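You operate a simulated robot arm through the tools that you are given. There is no shell and no other tool. Be economical: measure what you need, move in short steps, check, and stop when the job is done.

The job below is to be done with a simulated robot arm. You get a single attempt, and the scene is never put back.

Task
Put the glass pad on top of the cup on the trolley top.

Only the result counts: the job must be done as asked and must still hold three seconds after the hand-in. Knocking over, shifting, dropping, spilling or breaking anything else fails it.

Robot
A 6-joint arm with a two-finger parallel gripper, fixed in place. Base frame: the origin is at the foot of the arm, x ahead of it, y to its left, z up; the work surface is at about z = 880. Lengths are in mm, angles in rad, forces in N, time in s.
With the tool pointing down near the work surface it reaches from about 260 to 660 mm from the base axis. Its first joint turns from -1.152 to 1.152 rad. Payload 2.9 kg.
Tool frame: the origin (TCP) lies between the finger pads and is the grasp point; the fingertips stand 30 mm ahead of it; z points along the fingers, y is the line along which they close. Largest opening 110 mm; finger width 20, thickness 10; the body of the gripper, 48 by 112 mm, starts 55 mm behind the TCP.
Orientation is that of the tool frame in the base frame, as a unit quaternion [w, x, y, z]. With the fingers straight down and closing along the base's y, the tool's x points along the base's -x, its y along +y and its z along -z.

Tools
- The arm moves only by the tool play_rows. Its argument "moves" is a list of rows, each an object (a shift or turn left out is 0, a gripper value left out holds the last) with "dp": the shift along the tool's x, y, z in mm, a list of three; "delta_rot": the turn, a rotation vector about the tool's x, y, z in rad, a list of three; "claw": the closure in counts, from 0 (fully open) to 255 (shut). In form: [{"dp": [tx, ty, tz], "delta_rot": [rx, ry, rz], "claw": claw}, ...]. A call has 1 to 10 rows; each row shifts and turns the commanded pose from where the row before left it, along the tool's axes as they then stand. Rows are played at 5 a second. More than 50 mm and 0.15 rad between two rows, or a gripper value outside its range, and nothing of the call is played. Where a pose cannot be reached the arm comes as near as it can. A force on the tool above 40 N (or 10 N above the force at the start of the call, whichever is more), or a blocked arm, ends the call early, and 0.2 s more pass. The fingers move at their own pace (about 108 mm/s each) and stop on an object; they squeeze with about 40 N. The grip force told is the motor's: it shows also when the fingers shut on nothing. Time passes only in rows, and 0.2 s behind the last, so rows that do not move let the fingers close. The reply holds the time, the measured pose of the TCP, the force on the tool along the base axes, the opening and the grip force, in the units named above and with some noise, and new pictures: "views" is both (left out), scene, wrist or none.
- Cameras (640 x 400 px; columns grow to the right, rows downward): "scene" is fixed at [54.1, 413.4, 1413.9]; the picture's right is [-0.93, -0.37, 0.00], its down [-0.11, 0.27, -0.96] and it looks along [0.36, -0.89, -0.30] (base axes); focal length 359 px, centre (320, 200). "wrist" rides on the gripper at [-36, 0, -57] in the tool frame; the picture's right is [0.00, -1.00, 0.00], its down [0.97, 0.00, -0.24] and it looks along [0.24, 0.00, 0.97] (tool axes); focal length 218 px, centre (320, 200). There is no depth. A picture from a camera that has moved, and an enlarged one, comes with that camera's place and axes in the base frame and with its lens.
- close_up(camera, box): a new picture of the part [left, top, right, bottom] of that camera's present view, enlarged. The clock stands still meanwhile.
- sign_off(): hands the job in; it is judged then, once.

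Work in short steps. Places have to be worked out from the pictures, the camera data and where the tool is seen: move nearer, look again, correct. Check each grasp and each placing, and mend what went wrong. You have 90 turns and 150 pictures in all, those below and enlarged ones among them. Open the gripper and draw the arm clear of the work before you hand the job in, unless the task says otherwise; then end with one line.

The tools are called after "Request:" as a command line: name --argument value ..., lists and objects as JSON in quotes. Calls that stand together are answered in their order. play_rows: Moves the arm, as the interface text tells. Its arguments: {"type":"object","properties":{"moves":{"type":"array"},"views":{"type":"string","enum":["both","scene","wrist","none"]}},"required":["moves"]} The other tools are called the same way: close_up (camera, box) takes an enlarged picture of a part of a camera's view; sign_off () hands the job in.

At the start:

```text
time: 0.0
ee_pos: [416.4, -149.9, 1228.1]
orientation: [0.0, -0.001, 1.0, 0.0]
force: [-0.3, 0.3, -0.3]
gripper_width: 109.9
finger_force: 0.0
```

scene: 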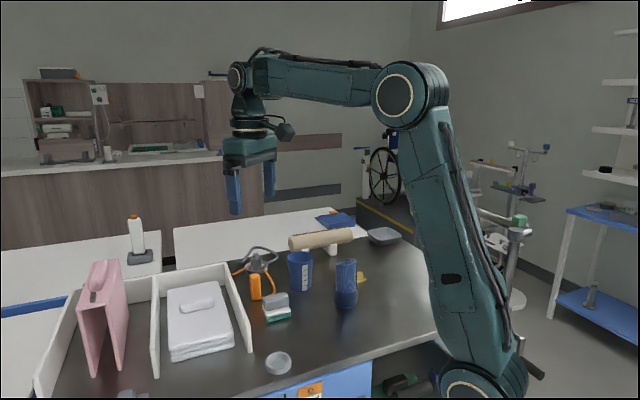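
wrist: 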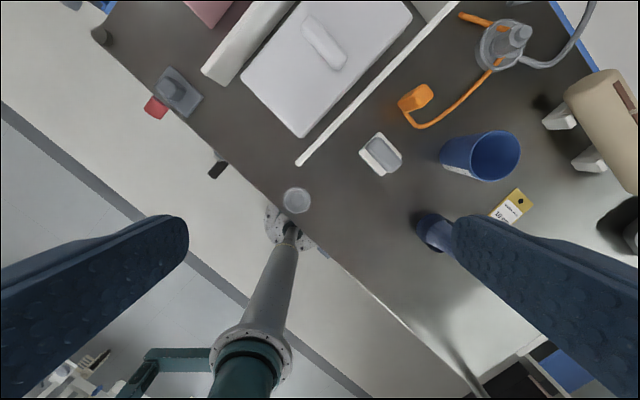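

The pictures show a clear round disc near the table edge, a blue cup, and another blue item. I'll enlarge these to identify them.

Request:
close_up --camera "scene" --box '[220, 230, 400, 390]'

Request:
close_up --camera "wrist" --box '[260, 80, 560, 268]'

```text
2.50 times, centred on (310, 310) of scene
camera zoom: at [54.1, 413.4, 1413.9], right [-0.93, -0.37, 0.0], down [-0.11, 0.27, -0.96], along [0.36, -0.89, -0.3], focal length 897 px, centre (345, -75)
```

zoom: 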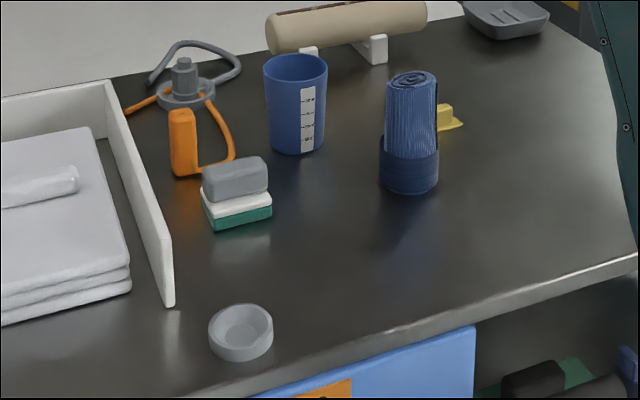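

```text
2.13 times, centred on (410, 174) of wrist
camera zoom: at [454.3, -149.4, 1285.3], right [0.0, -1.0, 0.0], down [-0.97, 0.0, 0.24], along [-0.24, 0.0, -0.97], focal length 464 px, centre (128, 255)
```

zoom: 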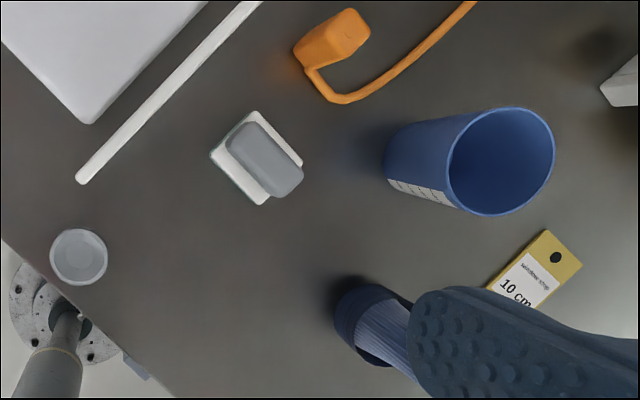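

The round disc is about 51 mm across at roughly (350,-100), which is smaller than the cup's mouth of about 69 mm at (434,-390). The layered pad with a grey handle sits at about (446,-268). I'll go lower for a better look before deciding which item is which.

Request:
play_rows --moves '[{"dp": [0, -40, 20]}, {"dp": [0, -40, 25]}, {"dp": [0, -30, 25]}, {"dp": [0, 0, 0]}]'

Request:
close_up --camera "wrist" --box '[170, 60, 490, 260]'

```text
time: 1.0
ee_pos: [419.0, -259.4, 1157.8]
orientation: [0.0, -0.001, 1.0, 0.0]
force: [0.1, 0.2, -1.2]
gripper_width: 110.0
finger_force: 0.0
camera wrist: at [455.0, -259.3, 1215.3], right [0.0, -1.0, 0.0], down [-0.97, 0.0, 0.24], along [-0.24, 0.0, -0.97], focal length 218 px, centre (320, 200)
```

scene: 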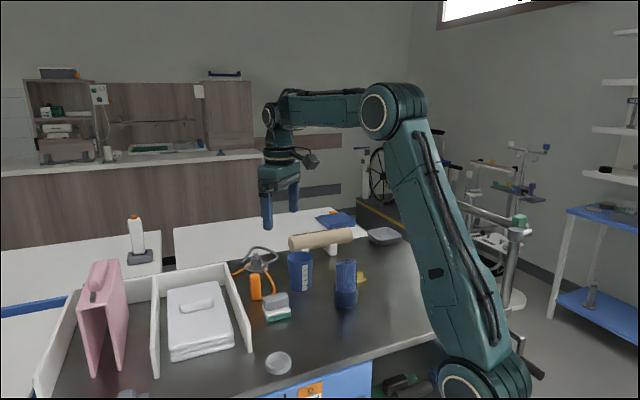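
wrist: 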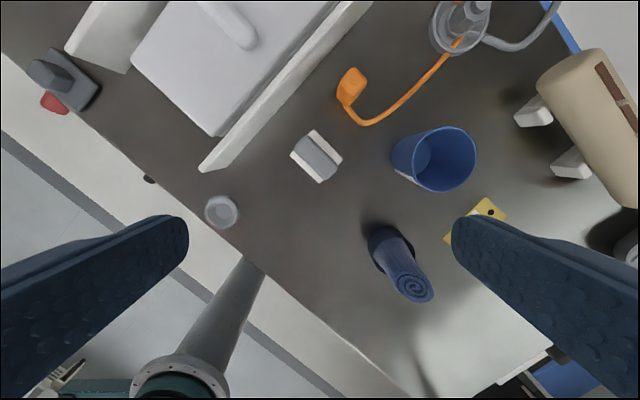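

```text
2.00 times, centred on (330, 160) of wrist
camera zoom: at [455.0, -259.3, 1215.3], right [0.0, -1.0, 0.0], down [-0.97, 0.0, 0.24], along [-0.24, 0.0, -0.97], focal length 436 px, centre (300, 280)
```

zoom: 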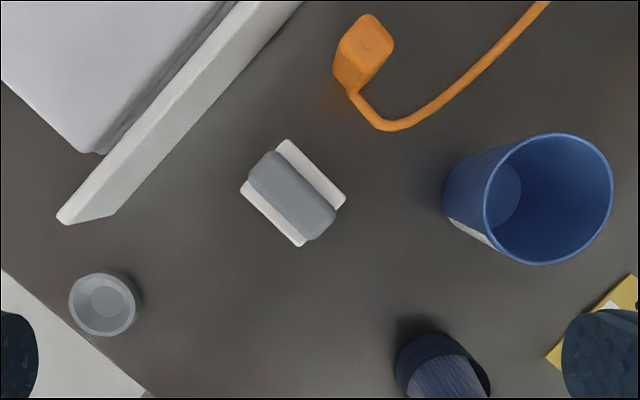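

The grey-handled layered pad is about 59×49 mm with a diagonal of about 76 mm, so it can span the 65–69 mm cup mouth, while the disc would fall in. I take the handled pad to be the glass pad. I'll move above it, turn so the fingers close across the handle, and lower for a closer look.

Request:
play_rows --moves '[{"dp": [-22, 0, 30]}, {"dp": [0, 0, 30], "delta_rot": [0, 0, -0.14]}, {"delta_rot": [0, 0, -0.14]}, {"delta_rot": [0, 0, -0.14]}, {"delta_rot": [0, 0, -0.14]}, {"delta_rot": [0, 0, -0.14]}, {"delta_rot": [0, 0, -0.126]}, {}, {}]'

Request:
close_up --camera "wrist" --box '[220, 80, 420, 205]'

Request:
close_up --camera "scene" --box '[240, 270, 320, 320]'

```text
time: 3.0
ee_pos: [438.5, -260.1, 1098.4]
orientation: [-0.001, -0.402, 0.916, 0.0]
force: [0.0, -1.1, 0.7]
gripper_width: 109.7
finger_force: 0.0
camera wrist: at [464.8, -232.8, 1155.3], right [0.74, -0.68, 0.0], down [-0.66, -0.71, 0.24], along [-0.16, -0.18, -0.97], focal length 218 px, centre (320, 200)
```

scene: 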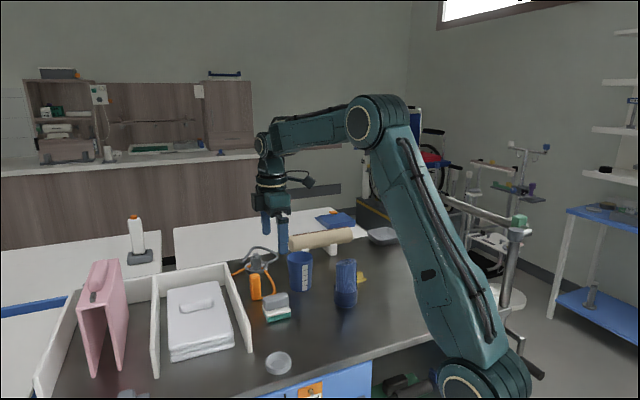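
wrist: 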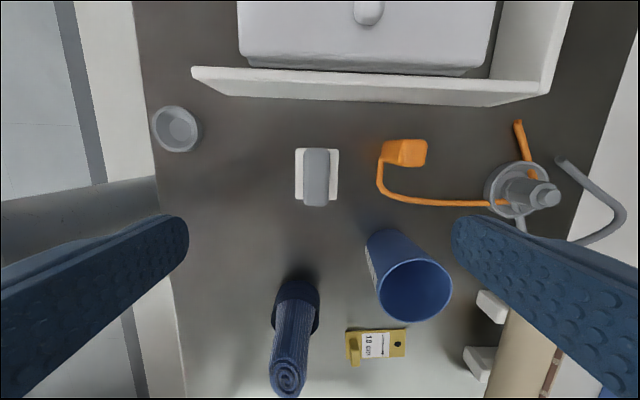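

```text
3.20 times, centred on (320, 142) of wrist
camera zoom: at [464.8, -232.8, 1155.3], right [0.74, -0.68, 0.0], down [-0.66, -0.71, 0.24], along [-0.16, -0.18, -0.97], focal length 698 px, centre (320, 384)
```

zoom: 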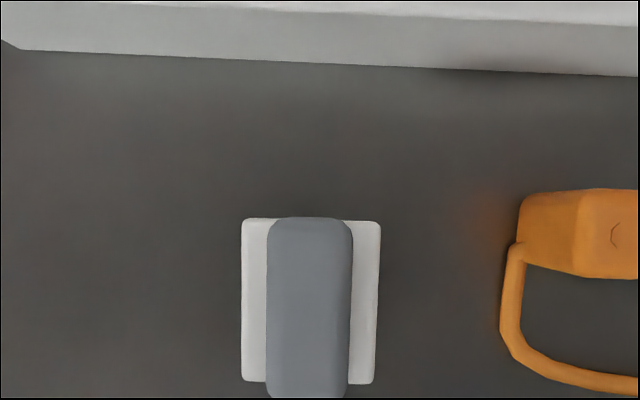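

```text
8.00 times, centred on (280, 295) of scene
camera zoom: at [54.1, 413.4, 1413.9], right [-0.93, -0.37, 0.0], down [-0.11, 0.27, -0.96], along [0.36, -0.89, -0.3], focal length 2870 px, centre (640, -560)
```

zoom: 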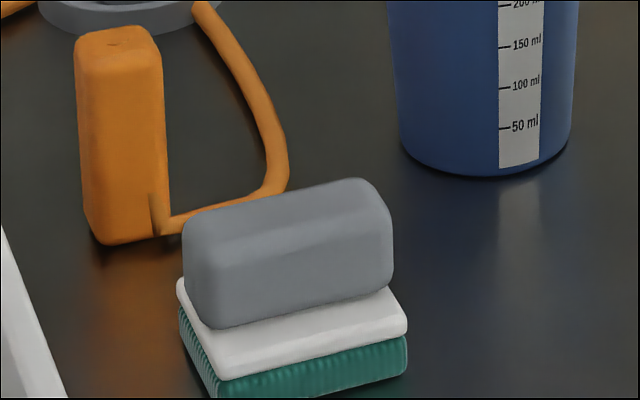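

The enlarged view shows a scrubbing pad: a green abrasive layer and a white layer (top about z≈902) under a grey grip 27 mm wide (top about z≈929). The orange clip is close to the side, so I'll narrow the opening, centre and lower part way. I'll also check the disc.

Request:
play_rows --moves '[{"dp": [-6, 2, 30], "claw": 95}, {"dp": [0, 0, 40]}, {"dp": [0, 0, 36]}, {}]'

Request:
close_up --camera "scene" --box '[240, 335, 320, 385]'

```text
time: 4.0
ee_pos: [442.3, -253.9, 991.7]
orientation: [0.001, -0.401, 0.916, 0.0]
force: [-0.6, 1.5, 0.1]
gripper_width: 69.0
finger_force: 0.1
camera wrist: at [467.7, -227.4, 1048.3], right [0.73, -0.68, 0.0], down [-0.66, -0.71, 0.24], along [-0.16, -0.18, -0.97], focal length 218 px, centre (320, 200)
```

scene: 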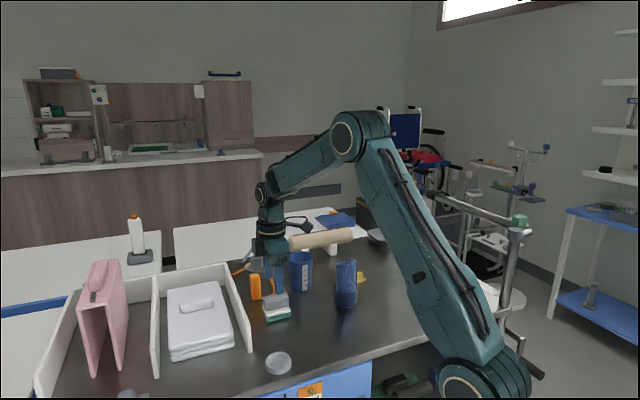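
wrist: 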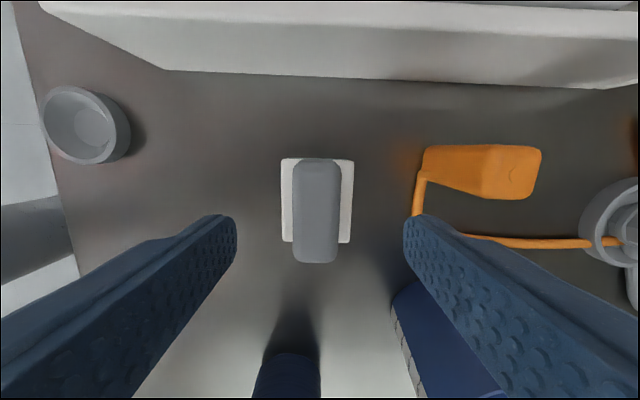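

```text
8.00 times, centred on (280, 360) of scene
camera zoom: at [54.1, 413.4, 1413.9], right [-0.93, -0.37, 0.0], down [-0.11, 0.27, -0.96], along [0.36, -0.89, -0.3], focal length 2870 px, centre (640, -1080)
```

zoom: 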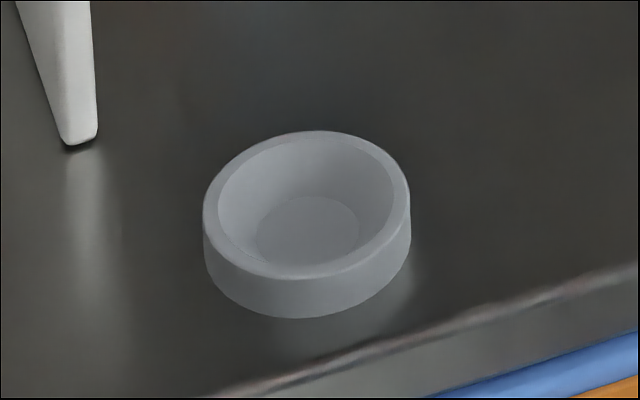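

The disc is a small bowl, so the handled pad is the one to move. It is centred to within 2 mm, so I'll lower to z≈937 with the fingertips just above the white layer, then close on the grey grip.

Request:
play_rows --moves '[{"dp": [0, 1.5, 30]}, {"dp": [0, 0, 24.5]}, {}, {"claw": 200}, {"claw": 255}, {}, {}, {}]'

Request:
close_up --camera "scene" --box '[230, 250, 326, 330]'

```text
time: 5.8
ee_pos: [439.8, -251.8, 937.7]
orientation: [0.0, -0.401, 0.916, -0.001]
force: [0.8, 0.2, -0.1]
gripper_width: 27.0
finger_force: 40.2
camera wrist: at [466.3, -225.9, 994.4], right [0.73, -0.68, 0.0], down [-0.66, -0.71, 0.24], along [-0.16, -0.18, -0.97], focal length 218 px, centre (320, 200)
```

scene: 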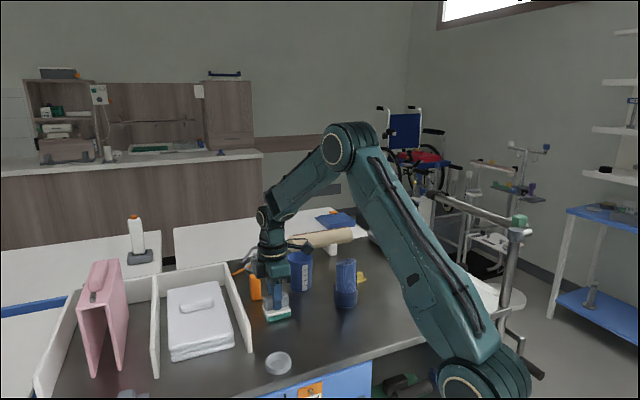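
wrist: 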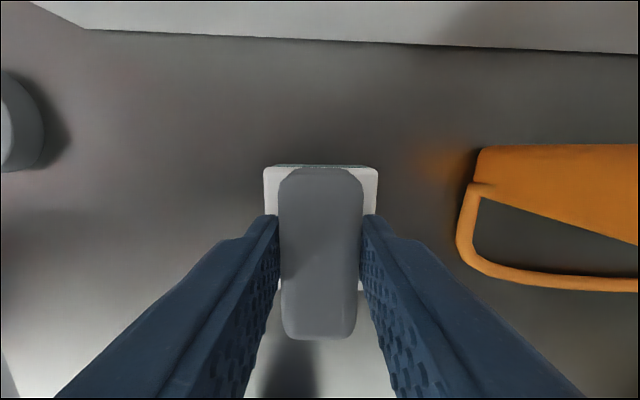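

```text
5.00 times, centred on (278, 290) of scene
camera zoom: at [54.1, 413.4, 1413.9], right [-0.93, -0.37, 0.0], down [-0.11, 0.27, -0.96], along [0.36, -0.89, -0.3], focal length 1794 px, centre (530, -250)
```

zoom: 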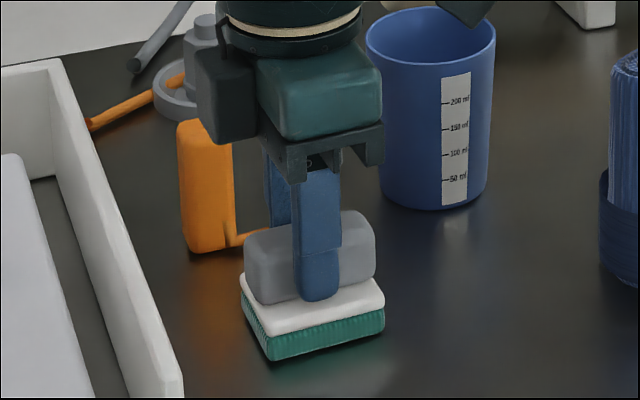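

The grip held at 27.0 mm with 40 N. I'll lift straight up and check that the pad comes along.

Request:
play_rows --moves '[{"dp": [0, 0, -15]}, {"dp": [0, 0, -35]}, {"dp": [0, 0, -40]}, {"dp": [0, 0, -40]}, {"dp": [0, 0, -30]}, {}, {}]'

Request:
close_up --camera "scene" --box '[230, 190, 390, 310]'

Request:
close_up --camera "wrist" --box '[240, 150, 560, 350]'

```text
time: 7.4
ee_pos: [440.5, -252.3, 1097.5]
orientation: [0.0, -0.401, 0.916, 0.0]
force: [-0.6, -0.5, -0.8]
gripper_width: 26.8
finger_force: 40.5
camera wrist: at [466.6, -225.1, 1154.9], right [0.73, -0.68, 0.0], down [-0.66, -0.71, 0.24], along [-0.16, -0.18, -0.97], focal length 218 px, centre (320, 200)
```

scene: 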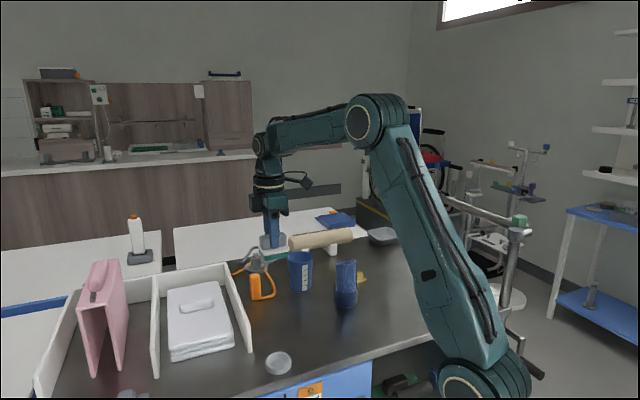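
wrist: 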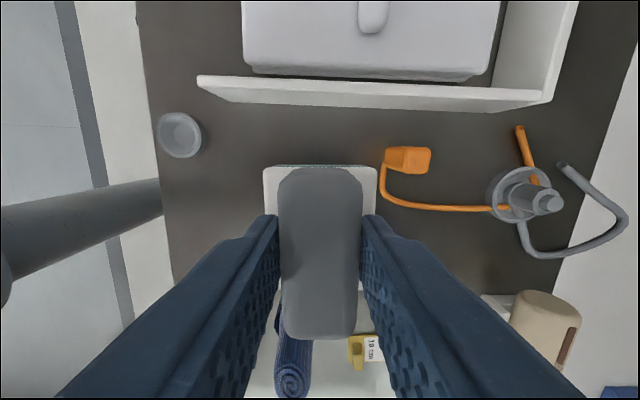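

```text
3.33 times, centred on (310, 250) of scene
camera zoom: at [54.1, 413.4, 1413.9], right [-0.93, -0.37, 0.0], down [-0.11, 0.27, -0.96], along [0.36, -0.89, -0.3], focal length 1196 px, centre (353, 33)
```

zoom: 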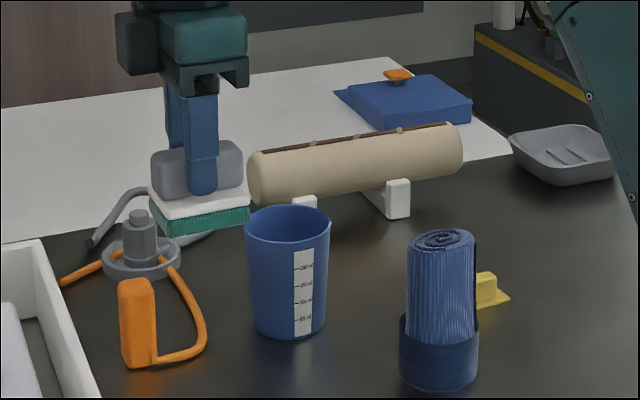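

```text
2.00 times, centred on (400, 250) of wrist
camera zoom: at [466.6, -225.1, 1154.9], right [0.73, -0.68, 0.0], down [-0.66, -0.71, 0.24], along [-0.16, -0.18, -0.97], focal length 436 px, centre (160, 100)
```

zoom: 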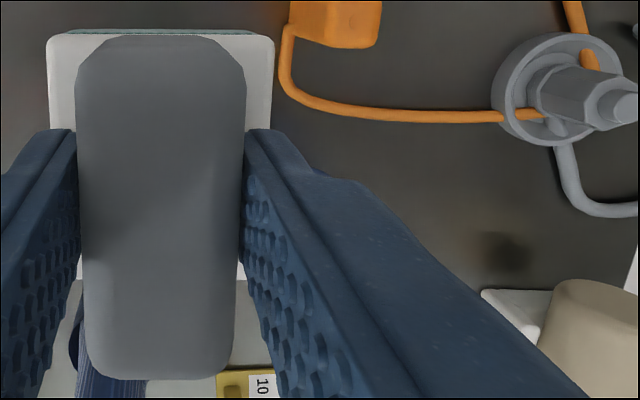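

The pad is held firmly with its bottom about 57.5 mm below the TCP. Several views place the cup mouth at about (440,-394) with the rim at z≈973. I'll move over it at this height.

Request:
play_rows --moves '[{"dp": [12, -11, 0]}, {"dp": [20, -18, 0]}, {"dp": [20, -19, 0]}, {"dp": [20, -18, 0]}, {"dp": [20, -18, 0]}, {"dp": [12.5, -11.7, 0]}, {}, {}]'

Request:
close_up --camera "scene" --box '[250, 200, 346, 300]'

```text
time: 9.2
ee_pos: [439.5, -394.4, 1098.5]
orientation: [0.0, -0.401, 0.916, 0.0]
force: [-0.7, 1.0, -0.9]
gripper_width: 26.9
finger_force: 39.9
camera wrist: at [465.6, -368.0, 1155.3], right [0.73, -0.68, 0.0], down [-0.66, -0.71, 0.24], along [-0.16, -0.18, -0.97], focal length 218 px, centre (320, 200)
```

scene: 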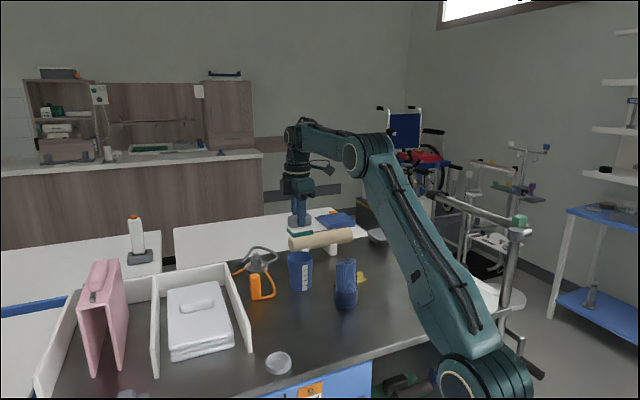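
wrist: 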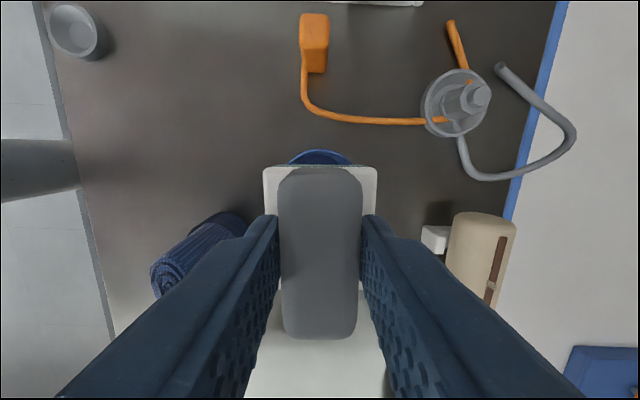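

```text
4.00 times, centred on (298, 250) of scene
camera zoom: at [54.1, 413.4, 1413.9], right [-0.93, -0.37, 0.0], down [-0.11, 0.27, -0.96], along [0.36, -0.89, -0.3], focal length 1435 px, centre (408, 0)
```

zoom: 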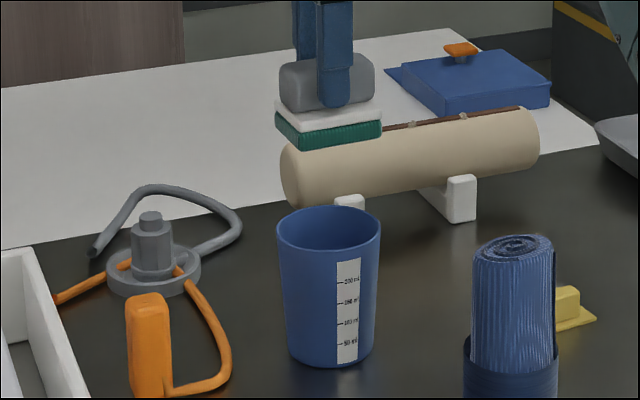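

The pad is centred over the cup to within about 1 mm in both views. I'll lower until the pad is just above the rim.

Request:
play_rows --moves '[{"dp": [0, 0, 25]}, {"dp": [0, 0, 20]}, {"dp": [0, 0, 12]}, {"dp": [0, 0, 5]}, {}, {}]' --views "wrist"

Request:
close_up --camera "scene" --box '[270, 220, 334, 300]'

```text
time: 10.6
ee_pos: [441.0, -395.0, 1036.0]
orientation: [0.001, -0.401, 0.916, 0.0]
force: [0.3, -0.1, -1.3]
gripper_width: 27.0
finger_force: 39.9
camera wrist: at [465.5, -368.1, 1093.0], right [0.73, -0.68, 0.0], down [-0.66, -0.71, 0.24], along [-0.16, -0.18, -0.97], focal length 218 px, centre (320, 200)
```

wrist: 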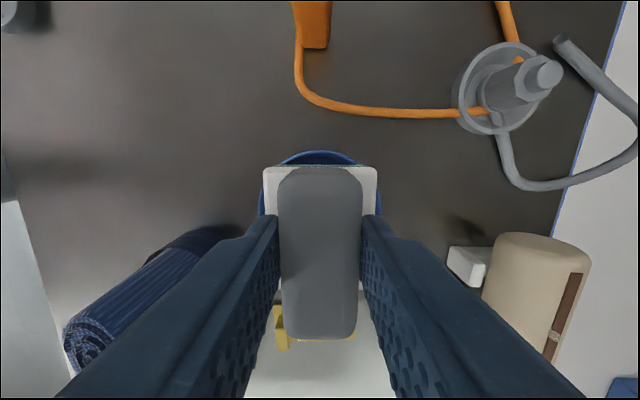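

```text
5.00 times, centred on (302, 260) of scene
camera zoom: at [54.1, 413.4, 1413.9], right [-0.93, -0.37, 0.0], down [-0.11, 0.27, -0.96], along [0.36, -0.89, -0.3], focal length 1794 px, centre (410, -100)
```

zoom: 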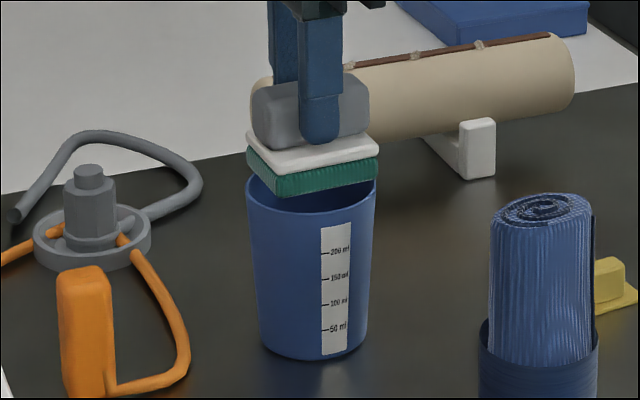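

The pad is centred and a few mm above the rim. I'll lower in small steps and watch the force.

Request:
play_rows --moves '[{"dp": [-1, 0, 2]}, {"dp": [0, 0, 2]}, {"dp": [0, 0, 1]}, {}, {}]' --views "none"

Request:
close_up --camera "scene" --box '[276, 230, 324, 260]'

```text
time: 11.8
ee_pos: [440.9, -394.4, 1030.0]
orientation: [0.0, -0.401, 0.916, 0.001]
force: [-0.3, -0.5, -1.2]
gripper_width: 27.0
finger_force: 39.9
```

```text
13.33 times, centred on (300, 245) of scene
camera zoom: at [54.1, 413.4, 1413.9], right [-0.93, -0.37, 0.0], down [-0.11, 0.27, -0.96], along [0.36, -0.89, -0.3], focal length 4784 px, centre (587, -400)
```

zoom: 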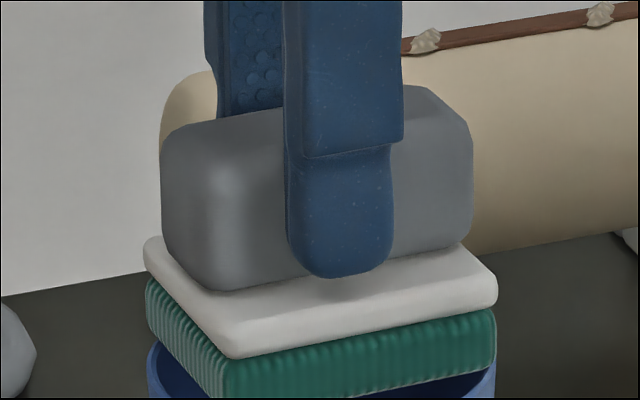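

Not touching yet. I'll keep lowering in 1–1.5 mm steps.

Request:
play_rows --moves '[{"dp": [0, 0, 1.5]}, {}, {"dp": [0, 0, 1]}, {}, {}]' --views "none"

Request:
close_up --camera "scene" --box '[276, 240, 324, 270]'

```text
time: 13.0
ee_pos: [439.0, -394.4, 1028.1]
orientation: [0.001, -0.401, 0.916, -0.001]
force: [0.1, -0.3, 5.0]
gripper_width: 26.8
finger_force: 40.4
```

```text
13.33 times, centred on (300, 255) of scene
camera zoom: at [54.0, 413.5, 1413.9], right [-0.93, -0.37, 0.0], down [-0.11, 0.27, -0.96], along [0.36, -0.89, -0.3], focal length 4784 px, centre (587, -533)
```

zoom: 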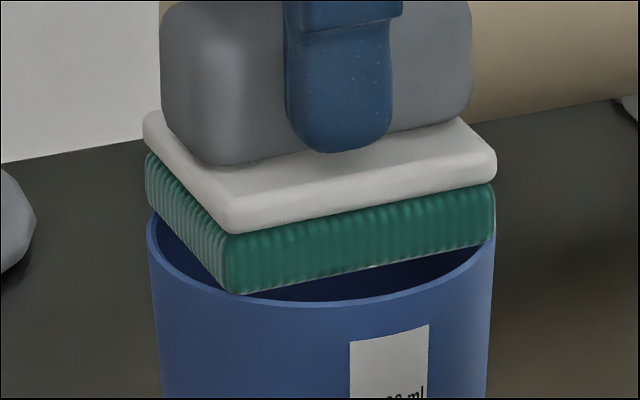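

The tool reads 5 N upward, and the visible corners rest on the rim on all sides. I'll open gently and look before drawing away.

Request:
play_rows --moves '[{"dp": [0, 0, -0.5], "claw": 185}, {"claw": 170}, {"claw": 130}, {}]' --views "wrist"

Request:
close_up --camera "scene" --box '[260, 220, 340, 270]'

```text
time: 14.0
ee_pos: [440.1, -394.5, 1028.2]
orientation: [-0.001, -0.401, 0.916, 0.0]
force: [0.1, 0.2, 0.0]
gripper_width: 53.7
finger_force: 0.0
camera wrist: at [466.4, -367.1, 1085.6], right [0.73, -0.68, 0.0], down [-0.66, -0.71, 0.24], along [-0.16, -0.18, -0.97], focal length 218 px, centre (320, 200)
```

wrist: 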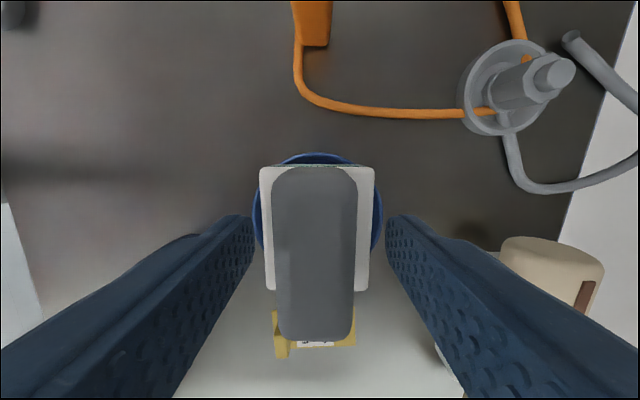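

```text
8.00 times, centred on (300, 245) of scene
camera zoom: at [54.1, 413.4, 1413.9], right [-0.93, -0.37, 0.0], down [-0.11, 0.27, -0.96], along [0.36, -0.89, -0.3], focal length 2870 px, centre (480, -160)
```

zoom: 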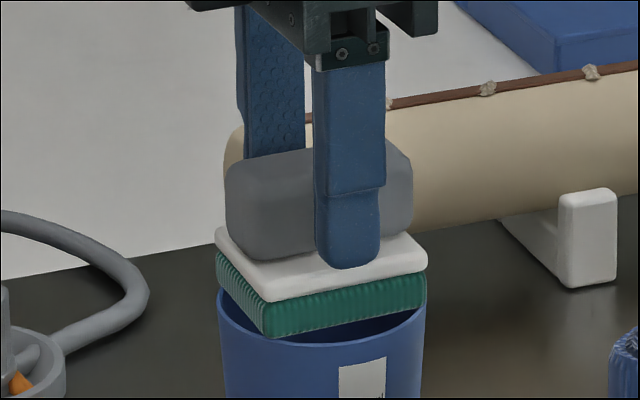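

The pad rests level and centred on the rim with the fingers free. I'll draw straight up and check from above.

Request:
play_rows --moves '[{"dp": [0, 0, -15]}, {"dp": [0, 0, -30]}, {"dp": [0, 0, -40]}, {"dp": [-30, 0, -35]}, {"dp": [-45, 0, 0]}, {"dp": [-45, 0, 0]}, {}, {}]'

Request:
close_up --camera "scene" --box '[252, 225, 348, 285]'

```text
time: 15.8
ee_pos: [521.8, -306.7, 1148.9]
orientation: [0.0, -0.401, 0.916, 0.0]
force: [-0.1, 1.0, 0.2]
gripper_width: 53.9
finger_force: 0.1
camera wrist: at [547.4, -279.7, 1205.7], right [0.73, -0.68, 0.0], down [-0.66, -0.71, 0.24], along [-0.16, -0.18, -0.97], focal length 218 px, centre (320, 200)
```

scene: 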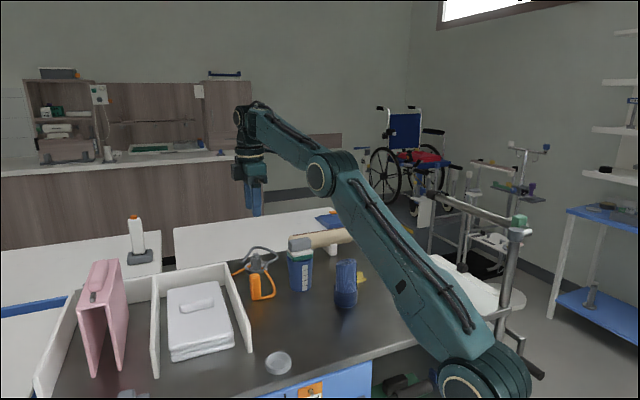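
wrist: 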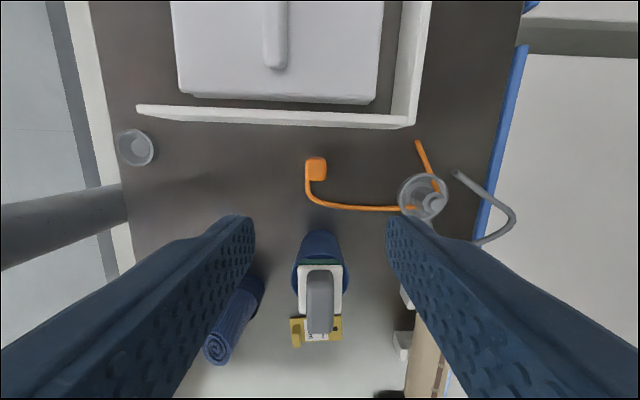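

```text
6.67 times, centred on (300, 255) of scene
camera zoom: at [54.1, 413.5, 1413.9], right [-0.93, -0.37, 0.0], down [-0.11, 0.27, -0.96], along [0.36, -0.89, -0.3], focal length 2392 px, centre (453, -167)
```

zoom: 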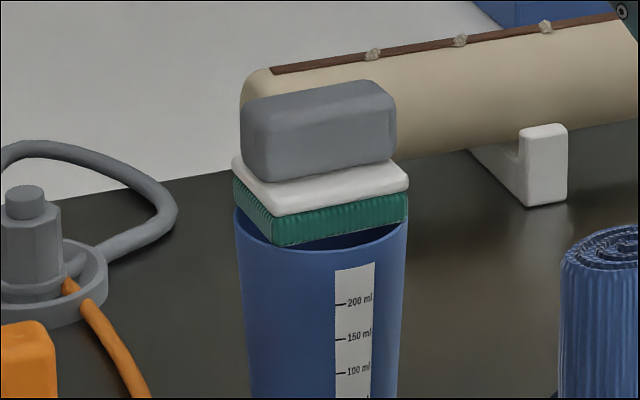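

The pad sits steady and level on the cup, the arm is clear with the fingers off the pad, and nothing else has moved. I'll open the gripper fully and hand in.

Request:
play_rows --moves '[{"claw": 0}, {}, {}, {}]' --views "scene"

```text
time: 16.8
ee_pos: [522.2, -306.2, 1149.3]
orientation: [0.0, -0.401, 0.916, -0.001]
force: [0.0, -0.2, 0.2]
gripper_width: 110.0
finger_force: 0.0
```

scene: 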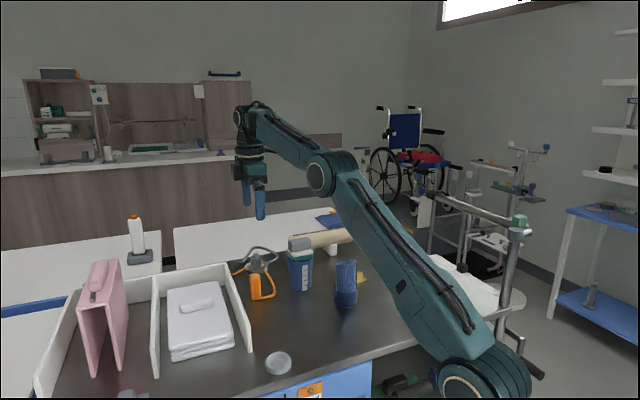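

The scene is stable and the gripper is open and clear, so I'm handing in.

Request:
sign_off

```text
The job is handed in.
```

The handled scrubbing pad, which I took to be the glass pad, is resting level on the rim of the blue cup; the gripper is open and clear, and I saw nothing else disturbed.
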